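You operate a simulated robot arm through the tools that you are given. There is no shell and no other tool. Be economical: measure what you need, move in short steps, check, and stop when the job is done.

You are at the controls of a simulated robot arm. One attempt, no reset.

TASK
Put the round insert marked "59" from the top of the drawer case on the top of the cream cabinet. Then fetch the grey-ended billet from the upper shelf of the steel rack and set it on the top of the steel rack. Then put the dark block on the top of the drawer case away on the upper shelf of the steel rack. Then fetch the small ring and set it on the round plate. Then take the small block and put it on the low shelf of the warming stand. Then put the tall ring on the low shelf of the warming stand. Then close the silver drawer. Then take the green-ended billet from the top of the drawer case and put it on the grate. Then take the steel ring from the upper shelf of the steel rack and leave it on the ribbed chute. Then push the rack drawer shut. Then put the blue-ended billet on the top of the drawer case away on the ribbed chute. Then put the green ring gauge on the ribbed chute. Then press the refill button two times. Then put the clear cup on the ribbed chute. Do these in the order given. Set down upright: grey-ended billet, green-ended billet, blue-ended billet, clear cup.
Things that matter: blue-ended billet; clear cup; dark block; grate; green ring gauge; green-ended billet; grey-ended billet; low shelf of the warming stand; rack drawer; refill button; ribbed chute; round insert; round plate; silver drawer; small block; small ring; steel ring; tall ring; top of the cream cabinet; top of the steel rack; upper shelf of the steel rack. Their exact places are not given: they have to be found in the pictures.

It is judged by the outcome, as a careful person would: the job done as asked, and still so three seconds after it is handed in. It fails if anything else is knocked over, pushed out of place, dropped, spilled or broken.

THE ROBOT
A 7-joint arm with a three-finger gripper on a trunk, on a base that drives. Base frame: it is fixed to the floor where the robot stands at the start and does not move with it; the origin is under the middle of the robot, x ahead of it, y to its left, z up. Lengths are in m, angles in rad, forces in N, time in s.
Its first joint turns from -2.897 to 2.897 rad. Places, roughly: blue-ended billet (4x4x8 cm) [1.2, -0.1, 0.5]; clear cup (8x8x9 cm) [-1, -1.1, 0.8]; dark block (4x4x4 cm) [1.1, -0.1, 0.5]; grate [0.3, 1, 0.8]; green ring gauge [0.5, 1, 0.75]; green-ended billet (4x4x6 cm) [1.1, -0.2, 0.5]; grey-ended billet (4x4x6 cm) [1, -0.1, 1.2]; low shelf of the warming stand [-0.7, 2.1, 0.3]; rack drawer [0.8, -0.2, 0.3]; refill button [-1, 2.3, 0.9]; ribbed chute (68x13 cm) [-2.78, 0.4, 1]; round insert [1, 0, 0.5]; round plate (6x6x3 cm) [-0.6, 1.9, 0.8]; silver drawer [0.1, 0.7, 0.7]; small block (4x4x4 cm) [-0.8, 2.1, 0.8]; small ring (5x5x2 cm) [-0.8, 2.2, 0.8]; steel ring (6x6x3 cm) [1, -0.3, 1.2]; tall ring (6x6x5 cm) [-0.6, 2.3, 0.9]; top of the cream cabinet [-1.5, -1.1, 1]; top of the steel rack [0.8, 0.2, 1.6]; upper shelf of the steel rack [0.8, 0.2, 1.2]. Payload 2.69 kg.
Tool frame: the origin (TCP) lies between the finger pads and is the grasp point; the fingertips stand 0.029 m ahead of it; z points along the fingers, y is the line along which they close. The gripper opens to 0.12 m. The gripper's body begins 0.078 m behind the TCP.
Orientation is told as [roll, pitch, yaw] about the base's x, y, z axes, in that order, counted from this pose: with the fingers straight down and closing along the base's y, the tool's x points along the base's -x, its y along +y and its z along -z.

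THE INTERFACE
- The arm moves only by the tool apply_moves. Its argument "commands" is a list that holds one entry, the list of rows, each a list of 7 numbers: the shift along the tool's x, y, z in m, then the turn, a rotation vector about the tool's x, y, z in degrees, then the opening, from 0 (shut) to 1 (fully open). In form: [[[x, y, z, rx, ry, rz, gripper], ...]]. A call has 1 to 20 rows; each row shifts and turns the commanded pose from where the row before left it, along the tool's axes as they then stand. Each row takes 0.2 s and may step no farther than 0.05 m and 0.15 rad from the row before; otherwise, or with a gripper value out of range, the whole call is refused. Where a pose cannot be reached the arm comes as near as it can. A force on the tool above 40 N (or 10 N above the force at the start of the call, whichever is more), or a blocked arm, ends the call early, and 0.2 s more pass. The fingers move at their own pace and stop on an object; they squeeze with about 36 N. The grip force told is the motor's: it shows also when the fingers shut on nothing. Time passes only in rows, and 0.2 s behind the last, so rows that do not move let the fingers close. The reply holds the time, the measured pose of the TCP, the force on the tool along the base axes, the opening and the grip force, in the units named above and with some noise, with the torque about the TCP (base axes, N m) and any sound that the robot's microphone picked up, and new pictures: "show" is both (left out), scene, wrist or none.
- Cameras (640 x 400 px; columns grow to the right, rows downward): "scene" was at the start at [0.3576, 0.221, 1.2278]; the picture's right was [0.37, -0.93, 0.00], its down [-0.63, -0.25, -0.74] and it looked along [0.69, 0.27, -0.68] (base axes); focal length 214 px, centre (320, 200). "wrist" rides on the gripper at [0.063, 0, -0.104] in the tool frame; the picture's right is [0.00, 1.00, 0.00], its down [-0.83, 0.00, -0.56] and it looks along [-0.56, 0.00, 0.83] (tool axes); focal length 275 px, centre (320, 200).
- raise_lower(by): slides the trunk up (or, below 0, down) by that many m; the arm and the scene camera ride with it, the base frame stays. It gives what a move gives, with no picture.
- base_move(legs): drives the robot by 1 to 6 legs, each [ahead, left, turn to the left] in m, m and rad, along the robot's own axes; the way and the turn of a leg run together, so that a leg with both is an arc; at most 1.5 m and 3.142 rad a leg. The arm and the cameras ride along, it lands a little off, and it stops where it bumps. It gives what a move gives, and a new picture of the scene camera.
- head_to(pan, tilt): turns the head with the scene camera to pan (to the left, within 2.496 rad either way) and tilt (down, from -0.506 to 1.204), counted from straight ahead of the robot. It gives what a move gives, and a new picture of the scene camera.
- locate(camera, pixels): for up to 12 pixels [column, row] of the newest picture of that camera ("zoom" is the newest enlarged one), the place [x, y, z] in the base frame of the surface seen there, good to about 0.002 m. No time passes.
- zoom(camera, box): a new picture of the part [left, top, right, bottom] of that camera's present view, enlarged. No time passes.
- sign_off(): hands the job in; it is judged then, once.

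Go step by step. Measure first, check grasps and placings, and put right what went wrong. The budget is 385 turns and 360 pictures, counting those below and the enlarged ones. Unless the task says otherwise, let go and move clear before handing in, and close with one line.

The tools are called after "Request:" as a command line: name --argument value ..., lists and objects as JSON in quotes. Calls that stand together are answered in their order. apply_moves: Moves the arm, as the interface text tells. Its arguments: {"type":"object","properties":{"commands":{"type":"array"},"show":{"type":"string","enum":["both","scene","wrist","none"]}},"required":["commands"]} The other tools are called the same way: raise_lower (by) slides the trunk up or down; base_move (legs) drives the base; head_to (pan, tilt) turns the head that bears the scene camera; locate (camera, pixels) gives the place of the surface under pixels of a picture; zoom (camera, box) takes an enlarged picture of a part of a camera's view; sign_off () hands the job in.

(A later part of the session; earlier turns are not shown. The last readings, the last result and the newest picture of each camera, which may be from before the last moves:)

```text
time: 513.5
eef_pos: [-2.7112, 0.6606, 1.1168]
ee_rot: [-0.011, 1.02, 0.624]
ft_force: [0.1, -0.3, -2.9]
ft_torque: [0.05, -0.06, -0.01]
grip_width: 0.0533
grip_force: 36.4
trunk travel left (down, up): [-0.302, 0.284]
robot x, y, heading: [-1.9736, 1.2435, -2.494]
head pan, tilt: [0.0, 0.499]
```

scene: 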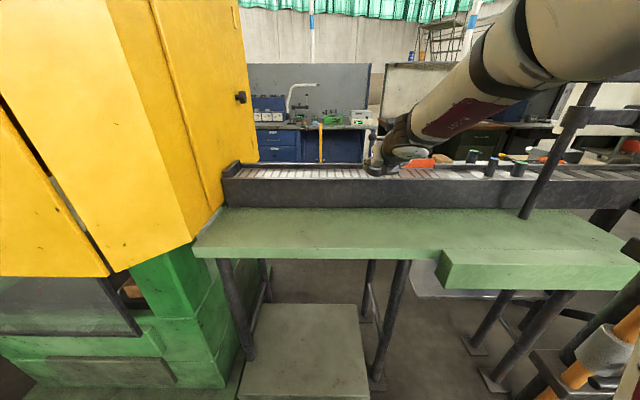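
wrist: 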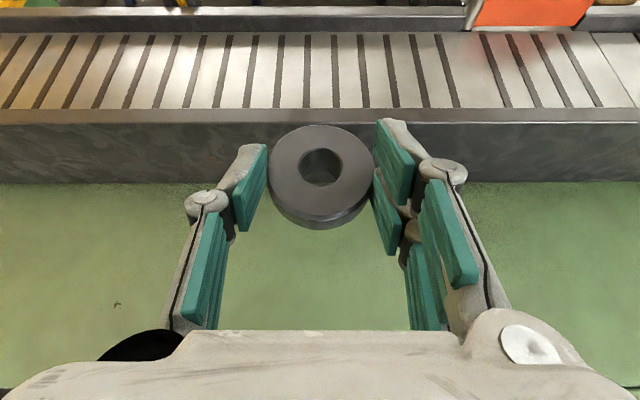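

Request:
locate --camera "wrist" --pixels '[[300, 112], [300, 104], [300, 70], [300, 36], [300, 25], [580, 70], [40, 70], [470, 60], [520, 12], [445, 70]]'

```text
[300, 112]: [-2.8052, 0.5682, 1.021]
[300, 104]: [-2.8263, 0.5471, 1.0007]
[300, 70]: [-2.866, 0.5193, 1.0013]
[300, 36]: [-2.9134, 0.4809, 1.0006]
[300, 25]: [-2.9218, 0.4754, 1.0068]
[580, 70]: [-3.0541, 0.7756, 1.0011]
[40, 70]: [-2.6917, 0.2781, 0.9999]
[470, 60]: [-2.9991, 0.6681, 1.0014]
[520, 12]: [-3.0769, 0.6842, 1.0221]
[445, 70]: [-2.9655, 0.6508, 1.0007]
```

Ribs: n from -1.937 to -2.046, floor z=1.001, near wall top 1.021. I extend over the ribs (t≈-2.2).

Request:
apply_moves --commands '[[[0.0209, 0.01, 0.0341, 0, 0, 0, 0], [0.0209, 0.01, 0.0341, 0, 0, 0, 0], [0.0209, 0.01, 0.0341, 0, 0, 0, 0], [0.0209, 0.01, 0.0341, 0, 0, 0, 0], [0.0209, 0.01, 0.0341, 0, 0, 0, 0], [0, 0, 0, 0, 0, 0, 0]]]' --show "wrist"

```text
time: 514.9
eef_pos: [-2.9046, 0.5839, 1.1172]
ee_rot: [-0.011, 1.018, 0.622]
ft_force: [-0.6, 0.1, -3.9]
ft_torque: [0.05, -0.04, 0.0]
grip_width: 0.0531
grip_force: 36.0
trunk travel left (down, up): [-0.302, 0.284]
robot x, y, heading: [-1.9725, 1.2474, -2.492]
head pan, tilt: [0.0, 0.499]
```

wrist: 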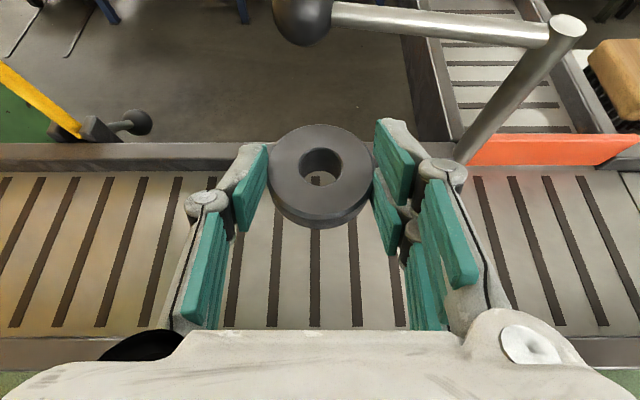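

Good position. Lower.

Request:
apply_moves --commands '[[[-0.0199, 0, 0.0122, 0, 0, 0, 0], [-0.0199, 0, 0.0122, 0, 0, 0, 0], [-0.0199, 0, 0.0122, 0, 0, 0, 0], [-0.0034, 0, 0.0021, 0, 0, 0, 0], [0, 0, 0, 0, 0, 0, 0]]]' --show "wrist"

```text
time: 516.1
eef_pos: [-2.9021, 0.582, 1.0436]
ee_rot: [-0.01, 1.019, 0.623]
ft_force: [0.8, 0.1, -4.5]
ft_torque: [0.03, -0.07, 0.0]
grip_width: 0.0534
grip_force: 36.5
trunk travel left (down, up): [-0.302, 0.284]
robot x, y, heading: [-1.9736, 1.2437, -2.491]
head pan, tilt: [0.0, 0.499]
```

wrist: 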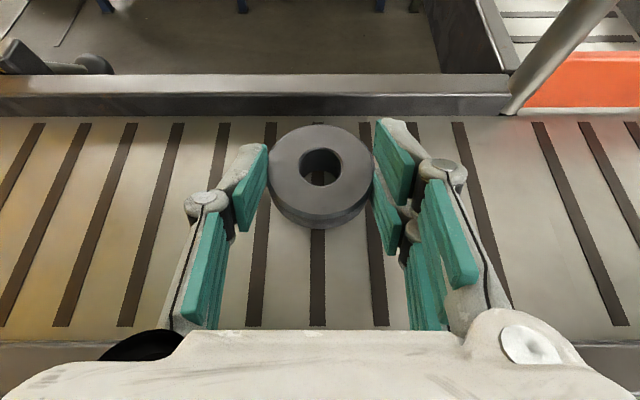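

Request:
apply_moves --commands '[[[-0.0026, 0, 0.0016, 0, 0, 0, 0], [-0.0017, 0, 0.001, 0, 0, 0, 0], [0, 0, 0, 0, 0, 0, 0]]]' --show "none"

```text
time: 516.9
eef_pos: [-2.9018, 0.5824, 1.0377]
ee_rot: [-0.01, 1.019, 0.625]
ft_force: [0.0, -0.2, -3.4]
ft_torque: [0.04, -0.08, 0.05]
grip_width: 0.0533
grip_force: 35.8
trunk travel left (down, up): [-0.302, 0.284]
robot x, y, heading: [-1.9684, 1.2431, -2.497]
head pan, tilt: [0.0, 0.499]
```

Request:
apply_moves --commands '[[[-0.0017, 0, 0.001, 0, 0, 0, 0], [-0.0017, 0, 0.001, 0, 0, 0, 0], [0, 0, 0, 0, 0, 0, 0]]]' --show "none"

```text
time: 517.7
eef_pos: [-2.9023, 0.5819, 1.036]
ee_rot: [-0.01, 1.024, 0.625]
ft_force: [2.3, 1.3, 11.9]
ft_torque: [0.21, 0.19, -0.11]
grip_width: 0.0536
grip_force: 36.5
trunk travel left (down, up): [-0.302, 0.284]
robot x, y, heading: [-1.9733, 1.2427, -2.496]
head pan, tilt: [0.0, 0.499]
```

Contact. Release and retreat.

Request:
apply_moves --commands '[[[0.001, 0, -0.0006, 0, 0, 0, 0], [0, 0, 0, 0, 0, 0, 0.55], [0, 0, 0, 0, 0, 0, 0.65], [0, 0, 0, 0, 0, 0, 0.65], [0, 0, -0.035, 0, 0, 0, 0.65], [0, 0, -0.045, 0, 0, 0, 0.65], [0, 0, -0.045, 0, 0, 0, 0.65]]]' --show "wrist"

```text
time: 519.3
eef_pos: [-2.8165, 0.6454, 1.0982]
ee_rot: [-0.009, 1.019, 0.622]
ft_force: [-0.9, -0.1, -1.2]
ft_torque: [-0.09, 0.07, 0.04]
grip_width: 0.0784
grip_force: 0.0
trunk travel left (down, up): [-0.302, 0.284]
robot x, y, heading: [-1.9725, 1.2429, -2.494]
head pan, tilt: [0.0, 0.499]
```

wrist: 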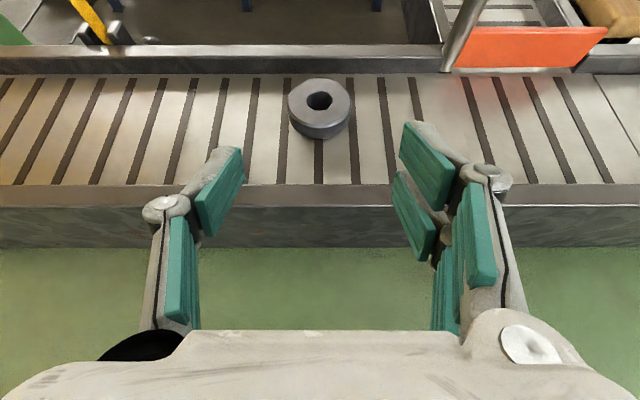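

Steel ring is on the chute. Task 9 done. Retract and drive back to the rack for its drawer.

Request:
apply_moves --commands '[[[-0.0219, 0, -0.0358, 0, 0, 0, 0.3], [-0.0219, 0, -0.0358, 0, 0, 0, 0], [-0.0219, 0, -0.0358, 0, 0, 0, 0], [-0.0219, 0, -0.0358, 0, 0, 0, 0], [-0.0219, 0, -0.0358, 0, 0, 0, 0], [-0.0219, 0, -0.0358, 0, 0, 0, 0], [-0.0219, 0, -0.0358, 0, 0, 0, 0]]]' --show "none"

Request:
base_move --legs '[[-0.6, 0, 0], [0, 0, 1.571]]'

```text
time: 520.9
eef_pos: [-2.5762, 0.8197, 1.0996]
ee_rot: [-0.008, 1.019, 0.629]
ft_force: [0.3, -0.2, -0.6]
ft_torque: [0.02, 0.0, 0.04]
grip_width: 0.0
grip_force: 28.4
trunk travel left (down, up): [-0.302, 0.284]
robot x, y, heading: [-1.9752, 1.244, -2.492]
head pan, tilt: [0.0, 0.499]
```

```text
time: 528.1
eef_pos: [-1.0821, 0.9907, 1.1003]
ee_rot: [-0.01, 1.019, 2.178]
ft_force: [0.2, -0.3, 0.2]
ft_torque: [-0.03, 0.02, -0.04]
grip_width: 0.0
grip_force: 28.3
trunk travel left (down, up): [-0.302, 0.284]
robot x, y, heading: [-1.496, 1.603, -0.938]
head pan, tilt: [0.0, 0.499]
```

scene: 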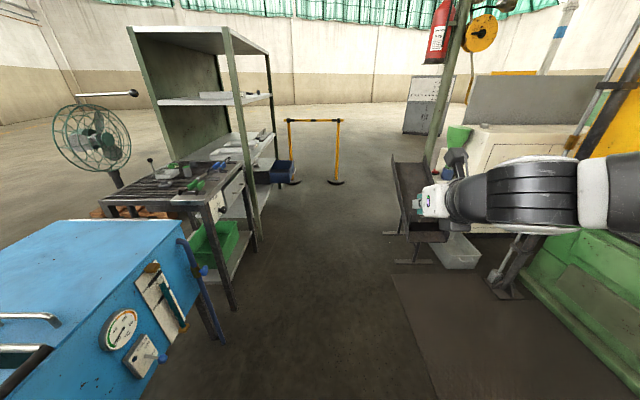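

Drive along the corridor to the rack.

Request:
base_move --legs '[[1.4, 0.05, 0], [1.2, 0, 0], [0, -0.45, 0], [0, 0, 1.58]]'

Request:
head_to --pan -0.1 --tilt 0.6

```text
time: 546.8
eef_pos: [0.3208, -0.2991, 1.1002]
ee_rot: [-0.01, 1.017, -2.532]
ft_force: [-0.1, 0.6, -0.5]
ft_torque: [0.01, -0.01, 0.05]
grip_width: 0.0002
grip_force: 28.2
trunk travel left (down, up): [-0.302, 0.284]
robot x, y, heading: [-0.2908, -0.7139, 0.636]
head pan, tilt: [0.0, 0.499]
```

scene: 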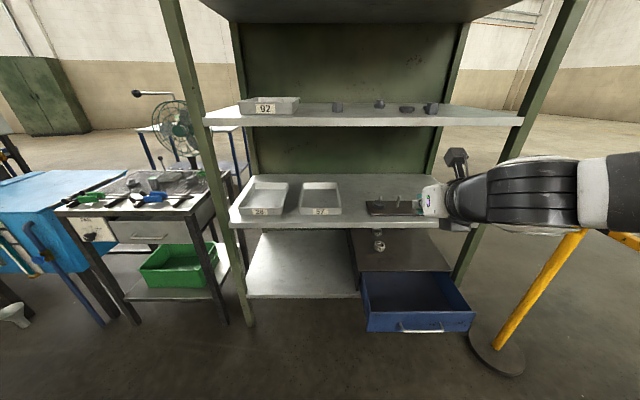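

```text
time: 547.4
eef_pos: [0.3206, -0.2985, 1.1009]
ee_rot: [-0.01, 1.02, -2.534]
ft_force: [0.2, -0.2, -0.5]
ft_torque: [0.01, 0.0, 0.0]
grip_width: 0.0
grip_force: 28.4
trunk travel left (down, up): [-0.302, 0.284]
robot x, y, heading: [-0.2929, -0.7089, 0.633]
head pan, tilt: [-0.099, 0.6]
```

scene: 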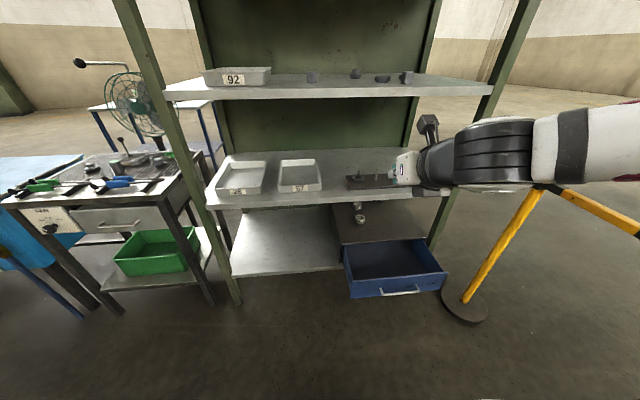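

Measure the rack drawer's front panel.

Request:
locate --camera "scene" --pixels '[[352, 285], [443, 275], [398, 283], [400, 293], [353, 297], [444, 287], [345, 247], [425, 240], [380, 240], [475, 306]]'

Request:
zoom --camera "scene" --box '[320, 190, 480, 310]'

```text
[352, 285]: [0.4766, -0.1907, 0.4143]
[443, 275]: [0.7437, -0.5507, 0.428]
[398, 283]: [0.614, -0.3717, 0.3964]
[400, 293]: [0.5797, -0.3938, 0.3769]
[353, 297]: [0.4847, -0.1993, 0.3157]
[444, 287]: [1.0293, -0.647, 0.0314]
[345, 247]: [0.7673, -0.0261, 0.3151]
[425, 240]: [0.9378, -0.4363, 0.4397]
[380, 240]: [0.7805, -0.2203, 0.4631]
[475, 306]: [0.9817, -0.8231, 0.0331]
```

```text
3.33 times, centred on (400, 250) of scene
```

zoom: 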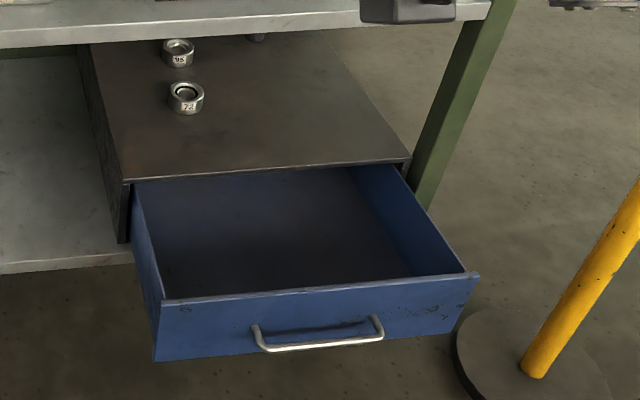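

Panel centre t≈0.66, n≈0.267, z 0.31–0.43, handle z≈0.377. I shift the base right/back, then steepen and lower the hand in front of it.

Request:
base_move --legs '[[0, -0.3, 0], [-0.08, 0, 0]]'

Request:
raise_lower --by -0.3

Request:
apply_moves --commands '[[[0, 0, 0, 0, -8.3, 0, 0], [0, 0, 0, 0, -8.3, 0, 0], [0.0297, 0, 0.0268, 0, 0, 0, 0], [0.0297, 0, 0.0268, 0, 0, 0, 0], [0.0297, 0, 0.0268, 0, 0, 0, 0], [0.0297, 0, 0.0268, 0, 0, 0, 0]]]' --show "scene"

```text
time: 550.1
eef_pos: [0.4337, -0.587, 1.1006]
ee_rot: [-0.011, 1.018, -2.532]
ft_force: [0.8, 0.3, -0.3]
ft_torque: [-0.03, 0.0, 0.0]
grip_width: 0.0001
grip_force: 27.7
trunk travel left (down, up): [-0.302, 0.284]
robot x, y, heading: [-0.1776, -1.0058, 0.632]
head pan, tilt: [-0.099, 0.6]
```

scene: 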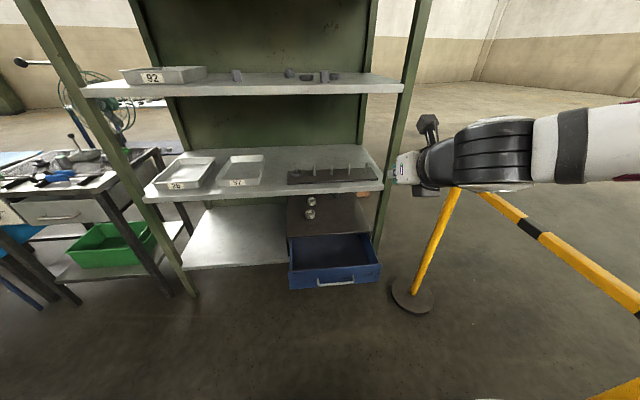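

```text
time: 553.1
eef_pos: [0.4473, -0.5772, 0.8009]
ee_rot: [-0.011, 1.019, -2.529]
ft_force: [0.8, -0.5, -0.3]
ft_torque: [-0.01, 0.01, -0.02]
grip_width: 0.0
grip_force: 28.6
trunk travel left (down, up): [-0.002, 0.584]
robot x, y, heading: [-0.1771, -1.0042, 0.635]
head pan, tilt: [-0.099, 0.6]
```

```text
time: 554.5
eef_pos: [0.5777, -0.487, 0.8]
ee_rot: [-0.008, 0.728, -2.525]
ft_force: [-0.3, -0.2, -0.2]
ft_torque: [0.0, -0.02, 0.0]
grip_width: 0.0001
grip_force: 28.2
trunk travel left (down, up): [-0.002, 0.584]
robot x, y, heading: [-0.1797, -1.0033, 0.632]
head pan, tilt: [-0.099, 0.6]
```

scene: 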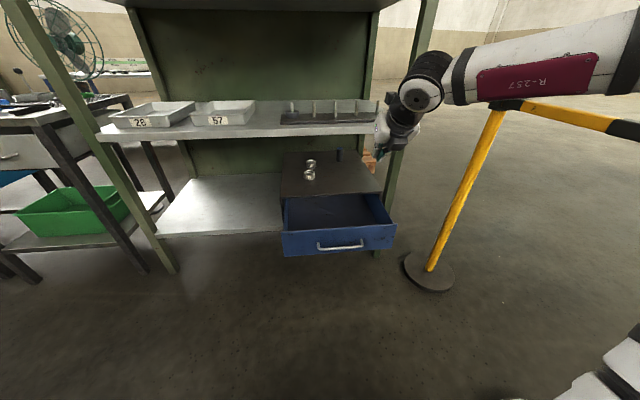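

I lower the fist in front of the panel just above the handle.

Request:
apply_moves --commands '[[[-0.0249, -0.0083, 0.0327, 0, 0, 0, 0], [-0.0249, -0.0083, 0.0327, 0, 0, 0, 0], [-0.0249, -0.0083, 0.0327, 0, 0, 0, 0], [-0.0249, -0.0083, 0.0327, 0, 0, 0, 0], [-0.0249, -0.0083, 0.0327, 0, 0, 0, 0], [-0.0249, -0.0083, 0.0327, 0, 0, 0, 0], [-0.0249, -0.0083, 0.0327, 0, 0, 0, 0], [-0.0249, -0.0083, 0.0327, 0, 0, 0, 0]]]' --show "wrist"

```text
time: 556.3
eef_pos: [0.5586, -0.4152, 0.4746]
ee_rot: [-0.007, 0.73, -2.527]
ft_force: [-0.3, 0.9, 0.9]
ft_torque: [-0.02, 0.0, -0.04]
grip_width: 0.0001
grip_force: 28.8
trunk travel left (down, up): [-0.002, 0.584]
robot x, y, heading: [-0.1768, -1.0049, 0.634]
head pan, tilt: [-0.099, 0.6]
```

wrist: 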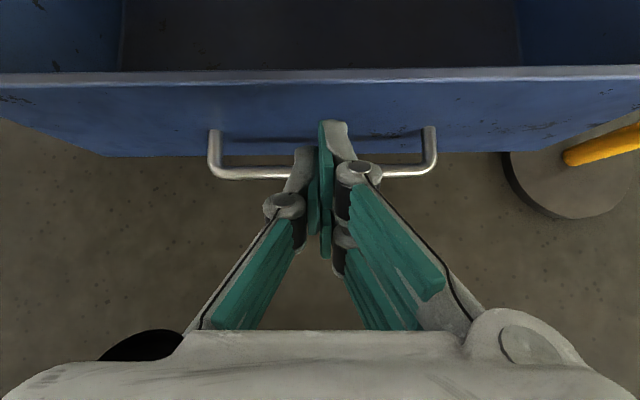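

Lower 4 cm and push.

Request:
apply_moves --commands '[[[-0.0287, 0, 0.032, 0, 0, 0, 0], [0.0223, 0, 0.02, 0, 0, 0, 0], [0.0223, 0, 0.02, 0, 0, 0, 0], [0.0223, 0, 0.02, 0, 0, 0, 0], [0.0223, 0, 0.02, 0, 0, 0, 0], [0.0223, 0, 0.02, 0, 0, 0, 0], [0.0223, 0, 0.02, 0, 0, 0, 0]]]' --show "both"

```text
time: 557.9
eef_pos: [0.7071, -0.3102, 0.4306]
ee_rot: [-0.006, 0.729, -2.526]
ft_force: [0.3, -0.2, 0.3]
ft_torque: [0.01, -0.01, 0.01]
grip_width: 0.0001
grip_force: 28.4
trunk travel left (down, up): [-0.002, 0.584]
robot x, y, heading: [-0.1771, -1.0028, 0.631]
head pan, tilt: [-0.099, 0.6]
```

scene: 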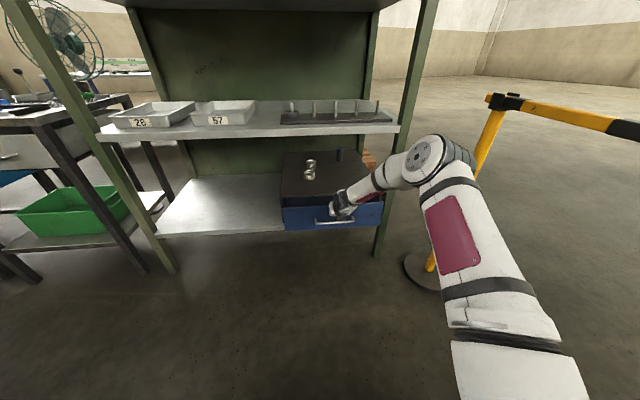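
wrist: 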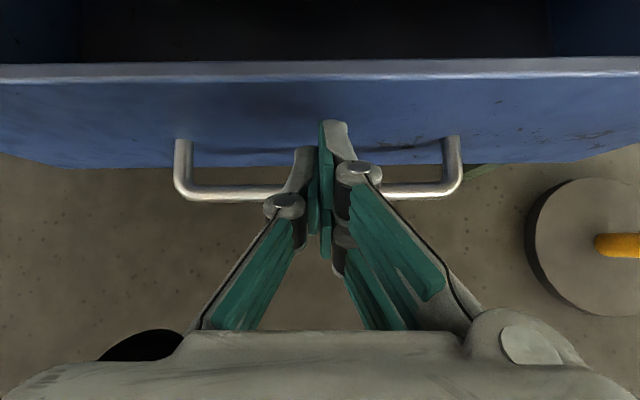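

Sliding in smoothly. Continue until it stops.

Request:
apply_moves --commands '[[[0.0223, 0, 0.02, 0, 0, 0, 0], [0.0223, 0, 0.02, 0, 0, 0, 0], [0.0223, 0, 0.02, 0, 0, 0, 0], [0.0223, 0, 0.02, 0, 0, 0, 0], [0.0149, 0, 0.0134, 0, 0, 0, 0], [0.0149, 0, 0.0134, 0, 0, 0, 0]]]' --show "both"

```text
time: 558.7
eef_pos: [0.7617, -0.2689, 0.424]
ee_rot: [-0.006, 0.713, -2.532]
ft_force: [-11.0, -7.1, 1.5]
ft_torque: [0.07, 0.01, -0.02]
grip_width: 0.0
grip_force: 28.2
trunk travel left (down, up): [-0.002, 0.584]
robot x, y, heading: [-0.1754, -1.0043, 0.627]
head pan, tilt: [-0.099, 0.6]
stopped in row 3: the force on the tool passed its limit at 139 N (the readings are from after the stop); the commanded pose is now the measured one
```

scene: 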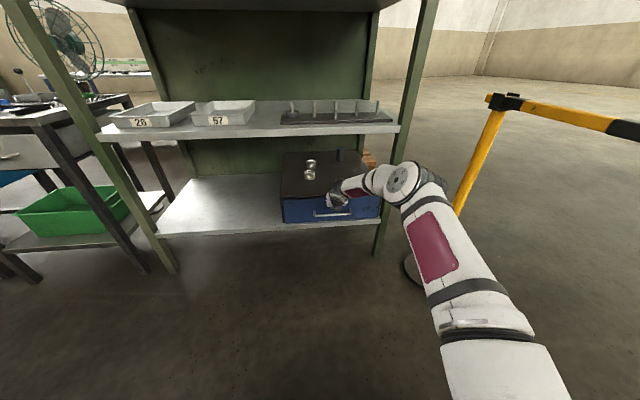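
wrist: 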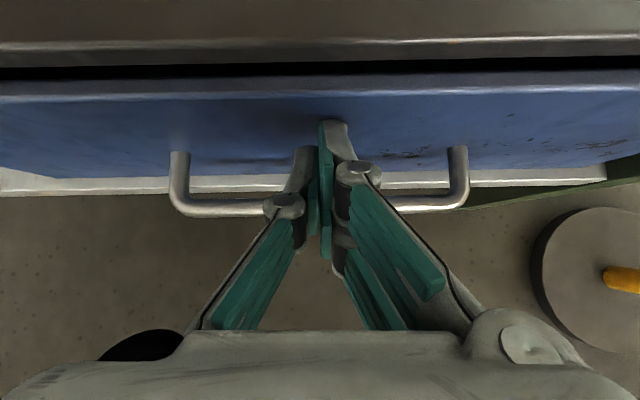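

Hard stop. Check against the case front.

Request:
locate --camera "wrist" --pixels '[[500, 105], [500, 88], [500, 50], [500, 38], [150, 108], [150, 52]]'

```text
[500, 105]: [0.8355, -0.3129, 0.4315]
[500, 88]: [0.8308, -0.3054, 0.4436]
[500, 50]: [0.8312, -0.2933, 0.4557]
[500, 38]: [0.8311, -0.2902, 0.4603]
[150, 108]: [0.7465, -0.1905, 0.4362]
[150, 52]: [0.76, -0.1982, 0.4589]
```

The panel sits flush against the case front: shut. Task 10 done. For the blue billet I back the hand off, raise it, and flatten it to ~25° below horizontal.

Request:
apply_moves --commands '[[[-0.0226, 0, -0.0196, 0, 0, 0, 0], [-0.0226, 0, -0.0196, 0, 0, 0, 0], [0.0264, 0, -0.03, 0, 0, 0, 0], [0.0264, 0, -0.03, 0, 0, 0, 0], [0.0198, 0, -0.0225, 0, 0, 0, 0], [0, 0.03, 0, 0, 8, 0, 0.3], [0, 0.03, 0, 0, 8, 0, 0.55], [0, 0.03, 0, 0, 8, 0, 0.55], [0, 0, 0, 0, 0, 0, 0.55]]]' --show "both"

```text
time: 560.7
eef_pos: [0.7641, -0.377, 0.535]
ee_rot: [-0.014, 1.137, -2.542]
ft_force: [-1.0, 0.1, 0.5]
ft_torque: [-0.02, 0.04, -0.02]
grip_width: 0.0662
grip_force: 0.1
trunk travel left (down, up): [-0.002, 0.584]
robot x, y, heading: [-0.1804, -1.0071, 0.637]
head pan, tilt: [-0.099, 0.6]
```

scene: 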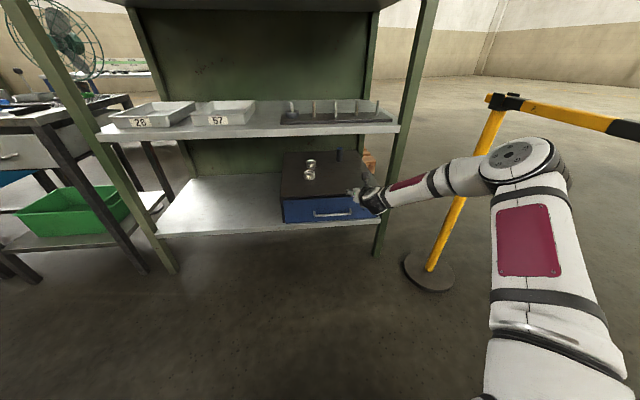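
wrist: 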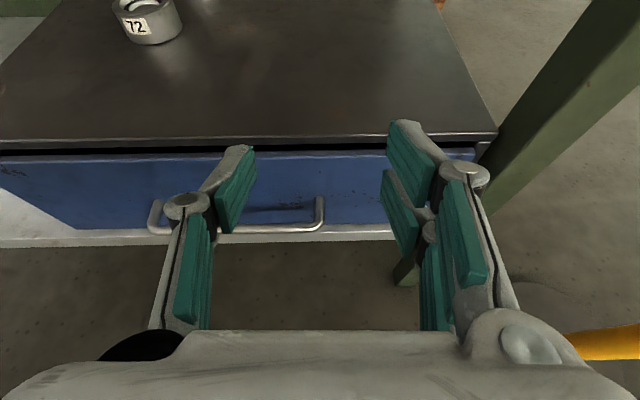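

Aligned. Drive forward 0.3 m.

Request:
base_move --legs '[[0.3, 0, 0]]'

Request:
apply_moves --commands '[[[0, 0, 0, 0, 0, 0, 0.55]]]' --show "wrist"

```text
time: 562.7
eef_pos: [1.0035, -0.2004, 0.536]
ee_rot: [-0.01, 1.137, -2.541]
ft_force: [-0.1, -0.1, 0.2]
ft_torque: [0.0, 0.0, -0.01]
grip_width: 0.066
grip_force: 0.0
trunk travel left (down, up): [-0.002, 0.584]
robot x, y, heading: [0.0643, -0.8312, 0.631]
head pan, tilt: [-0.099, 0.6]
```

scene: 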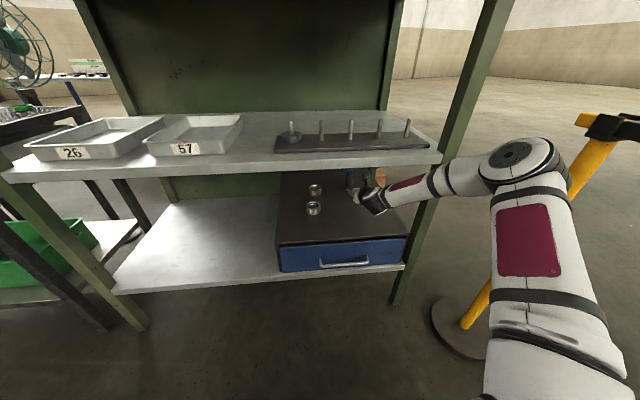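

```text
time: 563.1
eef_pos: [1.0027, -0.2003, 0.5357]
ee_rot: [-0.01, 1.136, -2.538]
ft_force: [-0.2, 0.0, -1.0]
ft_torque: [-0.02, -0.02, -0.02]
grip_width: 0.066
grip_force: 0.0
trunk travel left (down, up): [-0.002, 0.584]
robot x, y, heading: [0.0612, -0.8276, 0.636]
head pan, tilt: [-0.099, 0.6]
```

wrist: 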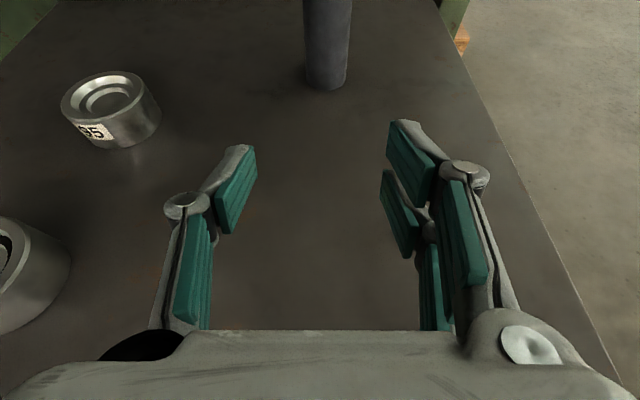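

Request:
locate --camera "wrist" --pixels '[[328, 70], [309, 60], [349, 60], [328, 20]]'

Request:
locate --camera "scene" --pixels '[[440, 165], [440, 180], [470, 160], [430, 152], [415, 185], [520, 150], [395, 185]]'

```text
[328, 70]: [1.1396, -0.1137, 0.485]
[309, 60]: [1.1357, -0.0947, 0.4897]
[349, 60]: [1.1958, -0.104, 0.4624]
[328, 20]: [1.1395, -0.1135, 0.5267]
```

```text
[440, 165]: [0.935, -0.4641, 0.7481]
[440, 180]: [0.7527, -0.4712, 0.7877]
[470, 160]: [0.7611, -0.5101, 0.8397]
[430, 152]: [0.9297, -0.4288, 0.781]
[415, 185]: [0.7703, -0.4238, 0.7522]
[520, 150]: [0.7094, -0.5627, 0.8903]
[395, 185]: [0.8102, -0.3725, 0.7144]
```

The forearm would reach the lip if only the base advanced; extending the arm lowers it. I extend the arm 0.12 m first and re-check.

Request:
apply_moves --commands '[[[0.0168, 0.0022, 0.0363, 0, 0, 0, 0.55], [0.0168, 0.0022, 0.0363, 0, 0, 0, 0.55], [0.0168, 0.0022, 0.0363, 0, 0, 0, 0.55], [0, 0, 0, 0, 0, 0, 0.55]]]' --show "both"

```text
time: 564.1
eef_pos: [1.1059, -0.1378, 0.5333]
ee_rot: [-0.012, 1.134, -2.537]
ft_force: [0.1, -0.3, -0.2]
ft_torque: [0.02, 0.0, 0.01]
grip_width: 0.0661
grip_force: 0.1
trunk travel left (down, up): [-0.002, 0.584]
robot x, y, heading: [0.0636, -0.8276, 0.635]
head pan, tilt: [-0.099, 0.6]
```

scene: 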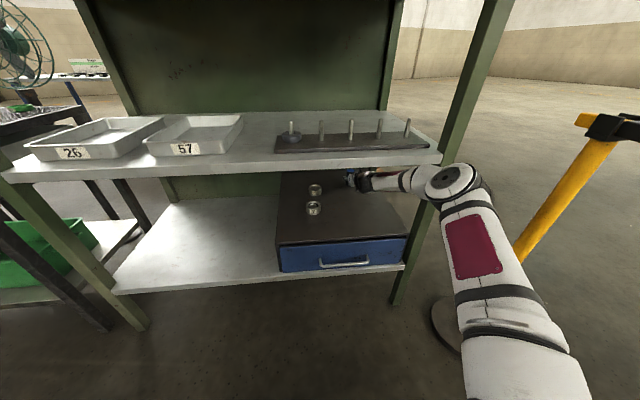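
wrist: 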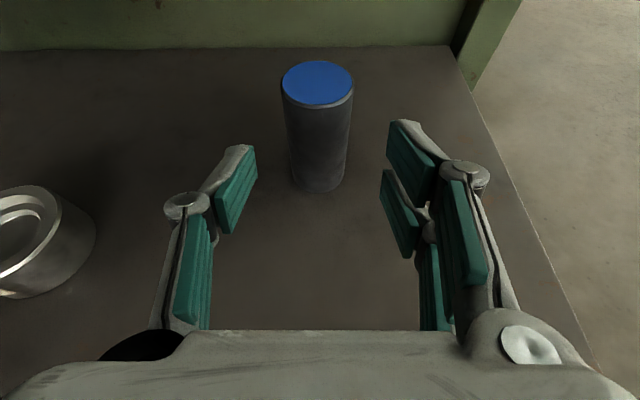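

Request:
locate --camera "scene" --pixels '[[450, 170], [425, 172], [410, 172], [400, 180], [460, 190]]'

Request:
locate --camera "wrist" --pixels '[[285, 82], [350, 82], [318, 62], [318, 103]]'

```text
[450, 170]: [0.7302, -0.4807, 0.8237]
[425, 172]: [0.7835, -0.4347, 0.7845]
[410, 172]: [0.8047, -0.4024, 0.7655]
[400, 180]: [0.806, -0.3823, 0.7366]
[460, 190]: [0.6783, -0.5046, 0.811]
```

```text
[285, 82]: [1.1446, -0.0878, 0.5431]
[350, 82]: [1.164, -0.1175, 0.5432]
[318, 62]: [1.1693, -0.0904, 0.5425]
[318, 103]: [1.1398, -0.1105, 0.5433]
```

I check the wrist's height over the case (no picture needed).

Request:
locate --camera "scene" --pixels '[[360, 178], [366, 188], [372, 172], [374, 190], [382, 175], [384, 191], [395, 172], [395, 190], [405, 190], [412, 190]]'

```text
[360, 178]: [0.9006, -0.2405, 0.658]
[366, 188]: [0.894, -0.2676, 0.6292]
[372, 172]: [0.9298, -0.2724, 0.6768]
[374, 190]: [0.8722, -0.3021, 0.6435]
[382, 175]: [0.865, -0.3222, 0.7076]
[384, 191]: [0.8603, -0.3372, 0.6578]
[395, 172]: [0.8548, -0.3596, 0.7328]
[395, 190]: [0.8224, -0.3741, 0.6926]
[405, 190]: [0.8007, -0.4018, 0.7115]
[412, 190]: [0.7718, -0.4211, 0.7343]
```

The wrist has ~10 cm clearance above the case, so I flatten the tool another 10°, which lowers the forearm; then reach the billet.

Request:
apply_moves --commands '[[[0, 0, 0, 0, 5, 0, 0.55], [0, 0, 0, 0, 5, 0, 0.55], [0.006, -0.0015, 0.0253, 0, 0, 0, 0.55], [0.006, -0.0015, 0.0253, 0, 0, 0, 0.55], [-0.0097, 0, 0.0026, 0, 0, 0, 0.55], [0, 0, 0, 0, 0, 0, 0.55]]]' --show "wrist"

```text
time: 565.5
eef_pos: [1.1472, -0.1048, 0.5231]
ee_rot: [-0.017, 1.313, -2.546]
ft_force: [0.4, 0.1, -0.2]
ft_torque: [-0.01, -0.01, -0.03]
grip_width: 0.066
grip_force: 0.0
trunk travel left (down, up): [-0.002, 0.584]
robot x, y, heading: [0.0609, -0.8254, 0.634]
head pan, tilt: [-0.099, 0.6]
```

wrist: 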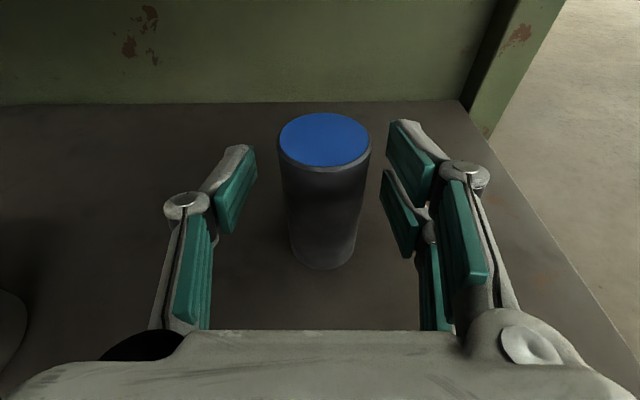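

Ideal. Close and lift 1.5 cm.

Request:
apply_moves --commands '[[[0, 0, 0, 0, 0, 0, 0], [0, 0, 0, 0, 0, 0, 0], [0, 0, 0, 0, 0, 0, 0], [0.0048, 0, -0.0013, 0, 0, 0, 0], [0.0048, 0, -0.0013, 0, 0, 0, 0], [0.0048, 0, -0.0013, 0, 0, 0, 0]]]' --show "none"

```text
time: 566.9
eef_pos: [1.1465, -0.1061, 0.5374]
ee_rot: [-0.02, 1.309, -2.545]
ft_force: [-0.4, 0.2, -8.4]
ft_torque: [-0.05, 0.07, 0.01]
grip_width: 0.0389
grip_force: 35.9
trunk travel left (down, up): [-0.002, 0.584]
robot x, y, heading: [0.0615, -0.8279, 0.639]
head pan, tilt: [-0.099, 0.6]
```

Held (8.4 N). Back the base 0.3 m, then retract the arm.

Request:
base_move --legs '[[-0.3, 0, 0]]'

Request:
apply_moves --commands '[[[0.0005, 0, -0.0035, 0, 0, 0, 0], [-0.0103, 0, -0.0387, 0, 0, 0, 0], [-0.0103, 0, -0.0387, 0, 0, 0, 0], [-0.0103, 0, -0.0387, 0, 0, 0, 0], [-0.0103, 0, -0.0387, 0, 0, 0, 0]]]' --show "none"

```text
time: 569.0
eef_pos: [0.8991, -0.2825, 0.5384]
ee_rot: [-0.018, 1.309, -2.542]
ft_force: [-0.4, -0.1, -7.3]
ft_torque: [-0.06, 0.09, 0.0]
grip_width: 0.0386
grip_force: 36.1
trunk travel left (down, up): [-0.002, 0.584]
robot x, y, heading: [-0.18, -1.0083, 0.638]
head pan, tilt: [-0.099, 0.6]
```

scene: 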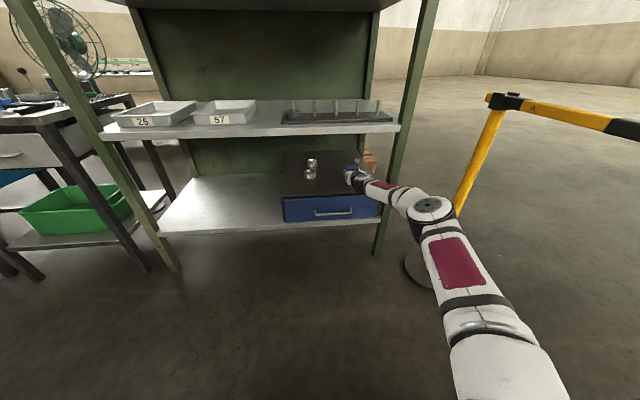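

```text
time: 570.2
eef_pos: [0.7662, -0.376, 0.5393]
ee_rot: [-0.018, 1.312, -2.541]
ft_force: [0.0, 0.0, -7.4]
ft_torque: [-0.03, 0.11, 0.01]
grip_width: 0.0388
grip_force: 36.1
trunk travel left (down, up): [-0.002, 0.584]
robot x, y, heading: [-0.19, -1.0085, 0.639]
head pan, tilt: [-0.099, 0.6]
```

Raise: trunk +0.3, arm +0.27, then pull in for driving.

Request:
raise_lower --by 0.3

Request:
apply_moves --commands '[[[0.0435, 0, -0.0116, 0, 0, 0, 0], [0.0435, 0, -0.0116, 0, 0, 0, 0], [0.0435, 0, -0.0116, 0, 0, 0, 0], [0.0435, 0, -0.0116, 0, 0, 0, 0], [0.0435, 0, -0.0116, 0, 0, 0, 0], [0.0435, 0, -0.0116, 0, 0, 0, 0], [-0.0103, 0, -0.0387, 0, 0, 0, 0], [-0.0103, 0, -0.0387, 0, 0, 0, 0], [-0.0103, 0, -0.0387, 0, 0, 0, 0], [-0.0103, 0, -0.0387, 0, 0, 0, 0], [-0.0103, 0, -0.0387, 0, 0, 0, 0], [-0.0103, 0, -0.0387, 0, 0, 0, 0]]]' --show "none"

```text
time: 573.2
eef_pos: [0.7647, -0.3766, 0.84]
ee_rot: [-0.02, 1.309, -2.544]
ft_force: [0.2, -0.3, -6.7]
ft_torque: [-0.04, 0.07, -0.01]
grip_width: 0.0385
grip_force: 36.2
trunk travel left (down, up): [-0.302, 0.284]
robot x, y, heading: [-0.1842, -1.0094, 0.635]
head pan, tilt: [-0.099, 0.6]
```

```text
time: 575.8
eef_pos: [0.5713, -0.5173, 1.1097]
ee_rot: [-0.018, 1.308, -2.544]
ft_force: [0.2, 0.7, -8.5]
ft_torque: [-0.06, 0.08, 0.01]
grip_width: 0.0385
grip_force: 36.6
trunk travel left (down, up): [-0.302, 0.284]
robot x, y, heading: [-0.1828, -1.0107, 0.635]
head pan, tilt: [-0.099, 0.6]
```

Drive to the chute in one go: turn, slide to the corridor centre, two long legs, turn to face the bench.

Request:
base_move --legs '[[0, 0, 1.578], [0, -0.6, 0], [1.43, 0, 0]]'

```text
time: 581.1
eef_pos: [-0.576, -0.1811, 1.109]
ee_rot: [-0.027, 1.306, -0.976]
ft_force: [0.0, 0.6, -7.8]
ft_torque: [-0.07, -0.08, -0.01]
grip_width: 0.0388
grip_force: 36.4
trunk travel left (down, up): [-0.302, 0.284]
robot x, y, heading: [-0.0802, -0.9335, 2.214]
head pan, tilt: [-0.099, 0.6]
stopped in leg 2: the robot was blocked; the commanded pose is now the measured one
```

scene: 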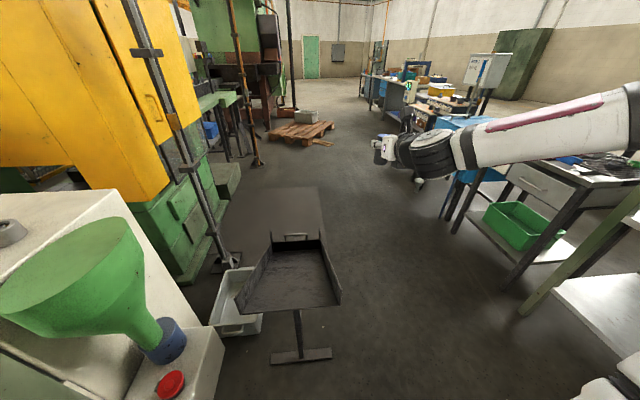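

The rear met the barrier's foot; I go ahead 0.2 m first, then slide.

Request:
base_move --legs '[[0.05, 0.03, 0], [0.2, 0, 0], [0, -0.5, 0], [1.4, 0, 0], [1.28, 0, 0]]'

```text
time: 598.5
eef_pos: [-1.9413, 2.4846, 1.1092]
ee_rot: [-0.022, 1.307, -0.976]
ft_force: [0.2, -0.2, -7.4]
ft_torque: [-0.09, -0.03, -0.02]
grip_width: 0.0385
grip_force: 35.3
trunk travel left (down, up): [-0.302, 0.284]
robot x, y, heading: [-1.4541, 1.73, 2.213]
head pan, tilt: [-0.099, 0.6]
```

scene: 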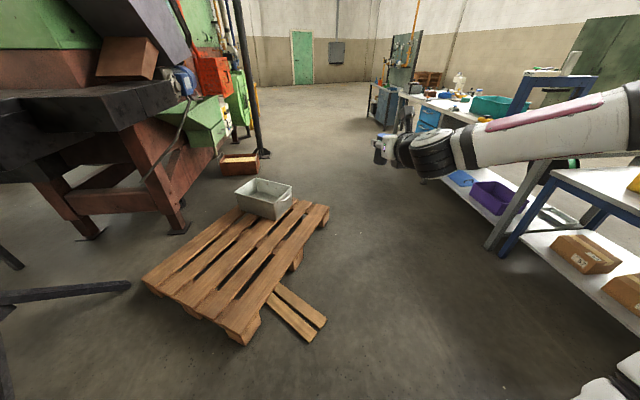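

Turn left to face the bench and advance.

Request:
base_move --legs '[[-0.1, 0, 0], [0, 0, 1.571], [0.6, 0, 0]]'

```text
time: 606.5
eef_pos: [-2.6393, 0.7978, 1.11]
ee_rot: [-0.022, 1.308, 0.593]
ft_force: [0.2, 0.6, -7.5]
ft_torque: [0.04, -0.07, 0.01]
grip_width: 0.0384
grip_force: 35.7
trunk travel left (down, up): [-0.302, 0.284]
robot x, y, heading: [-1.883, 1.2868, -2.502]
head pan, tilt: [-0.099, 0.6]
```

scene: 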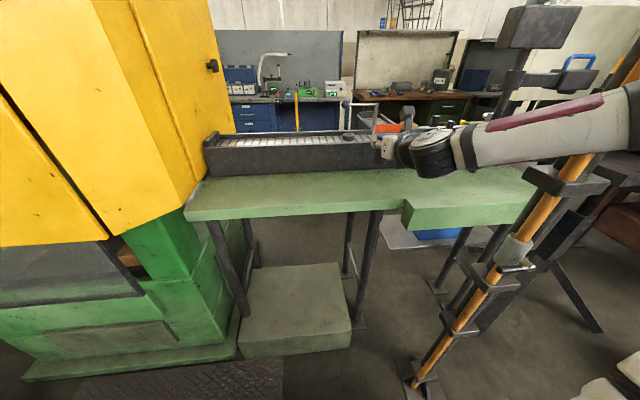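

I shift left 0.155 m, base +0.1 m, then extend over the ribs.

Request:
apply_moves --commands '[[[0, -0.039, 0, 0, 0, 0, 0], [0, -0.039, 0, 0, 0, 0, 0], [0, -0.039, 0, 0, 0, 0, 0], [0, -0.039, 0, 0, 0, 0, 0]]]' --show "none"

Request:
base_move --legs '[[0.1, 0, 0]]'

Request:
apply_moves --commands '[[[0.0107, 0, 0.0396, 0, 0, 0, 0], [0.0107, 0, 0.0396, 0, 0, 0, 0], [0.0107, 0, 0.0396, 0, 0, 0, 0], [0.0107, 0, 0.0396, 0, 0, 0, 0], [0.0107, 0, 0.0396, 0, 0, 0, 0], [0.0107, 0, 0.0396, 0, 0, 0, 0], [0, 0, 0, 0, 0, 0, 0]]]' --show "wrist"

```text
time: 607.5
eef_pos: [-2.55, 0.6737, 1.1095]
ee_rot: [-0.02, 1.307, 0.592]
ft_force: [-1.7, 1.5, -7.1]
ft_torque: [0.06, -0.05, 0.07]
grip_width: 0.0388
grip_force: 36.5
trunk travel left (down, up): [-0.302, 0.284]
robot x, y, heading: [-1.8812, 1.2877, -2.504]
head pan, tilt: [-0.099, 0.6]
```

```text
time: 608.7
eef_pos: [-2.6327, 0.611, 1.1109]
ee_rot: [-0.022, 1.307, 0.592]
ft_force: [0.8, 0.4, -7.0]
ft_torque: [0.06, -0.09, 0.0]
grip_width: 0.0387
grip_force: 36.7
trunk travel left (down, up): [-0.302, 0.284]
robot x, y, heading: [-1.9672, 1.2238, -2.504]
head pan, tilt: [-0.099, 0.6]
```

scene: 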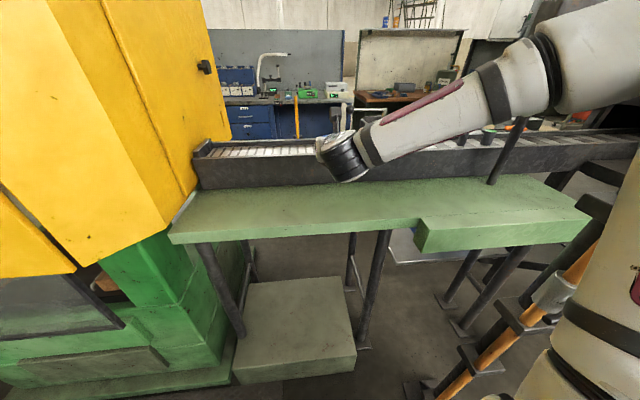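

```text
time: 610.3
eef_pos: [-2.8328, 0.4699, 1.1091]
ee_rot: [-0.021, 1.306, 0.596]
ft_force: [-0.2, -0.1, -7.9]
ft_torque: [0.05, -0.08, 0.01]
grip_width: 0.0389
grip_force: 36.3
trunk travel left (down, up): [-0.302, 0.284]
robot x, y, heading: [-1.9642, 1.2266, -2.507]
head pan, tilt: [-0.099, 0.6]
```

wrist: 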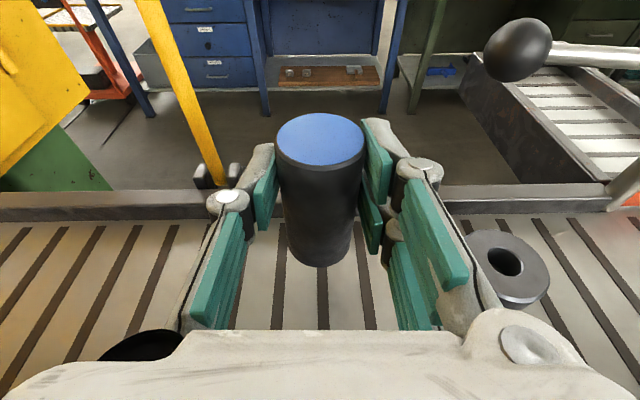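

Well placed. Lower in steps until contact.

Request:
apply_moves --commands '[[[-0.0193, 0, 0.0052, 0, 0, 0, 0], [-0.0193, 0, 0.0052, 0, 0, 0, 0], [-0.0039, 0, 0.001, 0, 0, 0, 0], [0, 0, 0, 0, 0, 0, 0]]]' --show "none"

```text
time: 611.3
eef_pos: [-2.8335, 0.4698, 1.0652]
ee_rot: [-0.021, 1.305, 0.593]
ft_force: [1.2, -1.5, -7.4]
ft_torque: [0.09, -0.13, -0.02]
grip_width: 0.0389
grip_force: 36.4
trunk travel left (down, up): [-0.302, 0.284]
robot x, y, heading: [-1.9621, 1.2298, -2.51]
head pan, tilt: [-0.099, 0.6]
```

Request:
apply_moves --commands '[[[-0.0025, 0, 0.0007, 0, 0, 0, 0], [-0.0025, 0, 0.0007, 0, 0, 0, 0], [0, 0, 0, 0, 0, 0, 0]]]' --show "none"

```text
time: 612.1
eef_pos: [-2.8331, 0.4692, 1.0621]
ee_rot: [-0.021, 1.308, 0.594]
ft_force: [-0.9, -2.5, -4.1]
ft_torque: [-0.04, 0.09, 0.05]
grip_width: 0.0387
grip_force: 35.8
trunk travel left (down, up): [-0.302, 0.284]
robot x, y, heading: [-1.9672, 1.2268, -2.505]
head pan, tilt: [-0.099, 0.6]
```

Touching. 1.5 mm more, release, retreat straight back.

Request:
apply_moves --commands '[[[-0.002, 0, 0.0005, 0, 0, 0, 0], [0, 0, 0, 0, 0, 0, 0.45], [0, 0, 0, 0, 0, 0, 0.5], [0, 0, 0, 0, 0, 0, 0.5], [0, 0, -0.03, 0, 0, 0, 0.5], [0, 0, -0.045, 0, 0, 0, 0.5], [0, 0, -0.045, 0, 0, 0, 0.5], [0, 0, -0.045, 0, 0, 0, 0.5]]]' --show "wrist"

```text
time: 613.9
eef_pos: [-2.7032, 0.5629, 1.1033]
ee_rot: [-0.022, 1.306, 0.591]
ft_force: [-0.3, 0.3, -0.4]
ft_torque: [-0.03, 0.05, 0.01]
grip_width: 0.06
grip_force: 0.0
trunk travel left (down, up): [-0.302, 0.284]
robot x, y, heading: [-1.9684, 1.2251, -2.505]
head pan, tilt: [-0.099, 0.6]
```

wrist: 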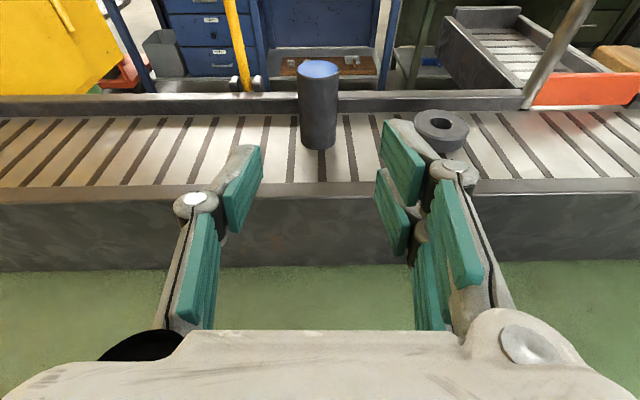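

Blue billet stands upright on the chute. Task 11 done. Next the green ring gauge. Retract, make the tool vertical, and drive to the grate table.

Request:
apply_moves --commands '[[[0, 0, -0.045, 0, 0, 0, 0.5], [0, 0, -0.045, 0, 0, 0, 0.5], [0, 0, -0.045, 0, 0, 0, 0.5], [0, 0, -0.045, 0, 0, 0, 0.5], [0, 0, 0, 0, -8.3, 0, 0.5], [0, 0, 0, 0, -8.3, 0, 0.5], [0, 0, 0, 0, -8.3, 0, 0.5], [0, 0, 0, 0, -8.3, 0, 0.5], [0, 0, 0, 0, -8.3, 0, 0.5], [0, 0, 0, 0, -8.3, 0, 0.5], [0, 0, 0, 0, -8.3, 0, 0.5], [0, 0, 0, 0, -8.3, 0, 0.5], [0, 0, 0, 0, -8.4, 0, 0.5]]]' --show "none"

Request:
base_move --legs '[[-0.72, 0, 0], [0, 0, 1.571], [0.95, 0, 0]]'

```text
time: 616.9
eef_pos: [-2.7151, 0.9334, 1.1632]
ee_rot: [-0.022, 0.236, -0.03]
ft_force: [-0.5, 1.5, -1.9]
ft_torque: [-0.1, -0.07, 0.04]
grip_width: 0.06
grip_force: 0.3
out of reach, approached as far as the arm can: row 6, 10, 11
trunk travel left (down, up): [-0.302, 0.284]
robot x, y, heading: [-1.9619, 1.2286, -2.501]
head pan, tilt: [-0.099, 0.6]
stopped in row 13: the arm was blocked; the commanded pose is now the measured one
```

```text
time: 629.2
eef_pos: [-0.5072, 0.1491, 1.164]
ee_rot: [-0.022, 0.238, 1.564]
ft_force: [-0.1, 0.6, 0.4]
ft_torque: [-0.03, -0.01, -0.01]
grip_width: 0.0598
grip_force: 0.1
trunk travel left (down, up): [-0.302, 0.284]
robot x, y, heading: [-0.8138, 0.8912, -0.918]
head pan, tilt: [-0.099, 0.6]
```

scene: 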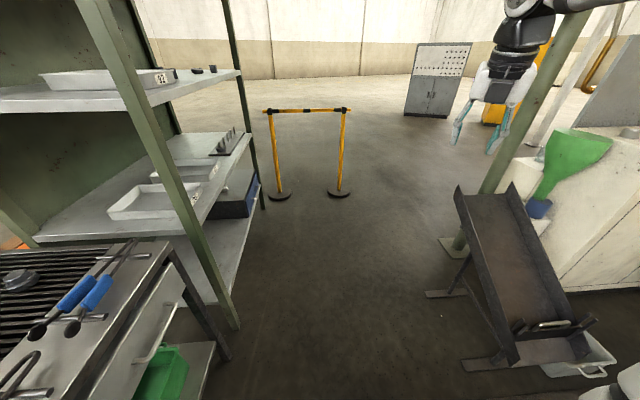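

The arm is nearly vertical now. I straighten it fully and align it with the robot.

Request:
apply_moves --commands '[[[0, 0, 0, 0, -6.8, 0, 0.7], [0, 0, 0, 0, -6.8, 0, 0.7], [0, 0, 0, 0, 0, -7.56, 0.7], [0, 0, 0, 0, 0, -7.56, 0.7], [0, 0, 0, 0, 0, -7.56, 0.7], [0, 0, 0, 0, 0, -7.56, 0.7], [0, 0, 0, 0, 0, -7.56, 0.7]]]' --show "none"

```text
time: 630.8
eef_pos: [-0.5068, 0.15, 1.1645]
ee_rot: [-0.019, 0.015, 2.23]
ft_force: [0.3, 0.3, 0.4]
ft_torque: [0.0, 0.0, -0.04]
grip_width: 0.0843
grip_force: 0.1
trunk travel left (down, up): [-0.302, 0.284]
robot x, y, heading: [-0.8168, 0.892, -0.918]
head pan, tilt: [-0.099, 0.6]
```

Base ahead/left to sit beside the table; then bring the hand over the grate.

Request:
base_move --legs '[[0.36, 0.13, 0]]'

Request:
apply_moves --commands '[[[-0.047, 0, 0, 0, 0, 0, 0.7], [-0.047, 0, 0, 0, 0, 0, 0.7], [-0.047, 0, 0, 0, 0, 0, 0.7], [-0.047, 0, 0, 0, 0, 0, 0.7], [-0.047, 0, 0, 0, 0, 0, 0.7], [-0.047, -0.01, 0, 0, 0, 0, 0.7], [-0.04, -0.025, 0, 0, 0, 0, 0.7], [-0.04, -0.025, 0, 0, 0, 0, 0.7], [-0.04, -0.025, 0, 0, 0, 0, 0.7], [0, -0.048, 0, 0, 0, 0, 0.7], [0, -0.048, 0, 0, 0, 0, 0.7], [0, -0.048, 0, 0, 0, 0, 0.7], [0, -0.048, 0, 0, 0, 0, 0.7], [0, -0.048, 0, 0, 0, 0, 0.7], [0, -0.048, 0, 0, 0, 0, 0.7], [0, -0.048, 0, 0, 0, 0, 0.7], [0, -0.048, 0, 0, 0, 0, 0.7]]]' --show "none"

```text
time: 633.2
eef_pos: [-0.1869, -0.0556, 1.1653]
ee_rot: [-0.016, 0.015, 2.223]
ft_force: [0.0, -0.3, 0.4]
ft_torque: [-0.01, 0.01, -0.04]
grip_width: 0.084
grip_force: 0.0
trunk travel left (down, up): [-0.302, 0.284]
robot x, y, heading: [-0.4904, 0.6872, -0.92]
head pan, tilt: [-0.099, 0.6]
```

scene: 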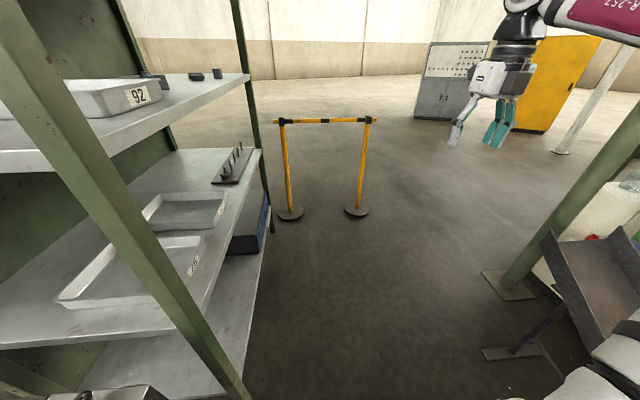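

```text
time: 636.8
eef_pos: [-0.0517, 0.4813, 1.163]
ee_rot: [-0.017, 0.014, 2.223]
ft_force: [-0.4, -0.7, 0.0]
ft_torque: [0.04, -0.02, -0.01]
grip_width: 0.0839
grip_force: 0.1
out of reach, approached as far as the arm can: row 10, 11, 12
trunk travel left (down, up): [-0.302, 0.284]
robot x, y, heading: [-0.4901, 0.6875, -0.923]
head pan, tilt: [-0.099, 0.6]
```

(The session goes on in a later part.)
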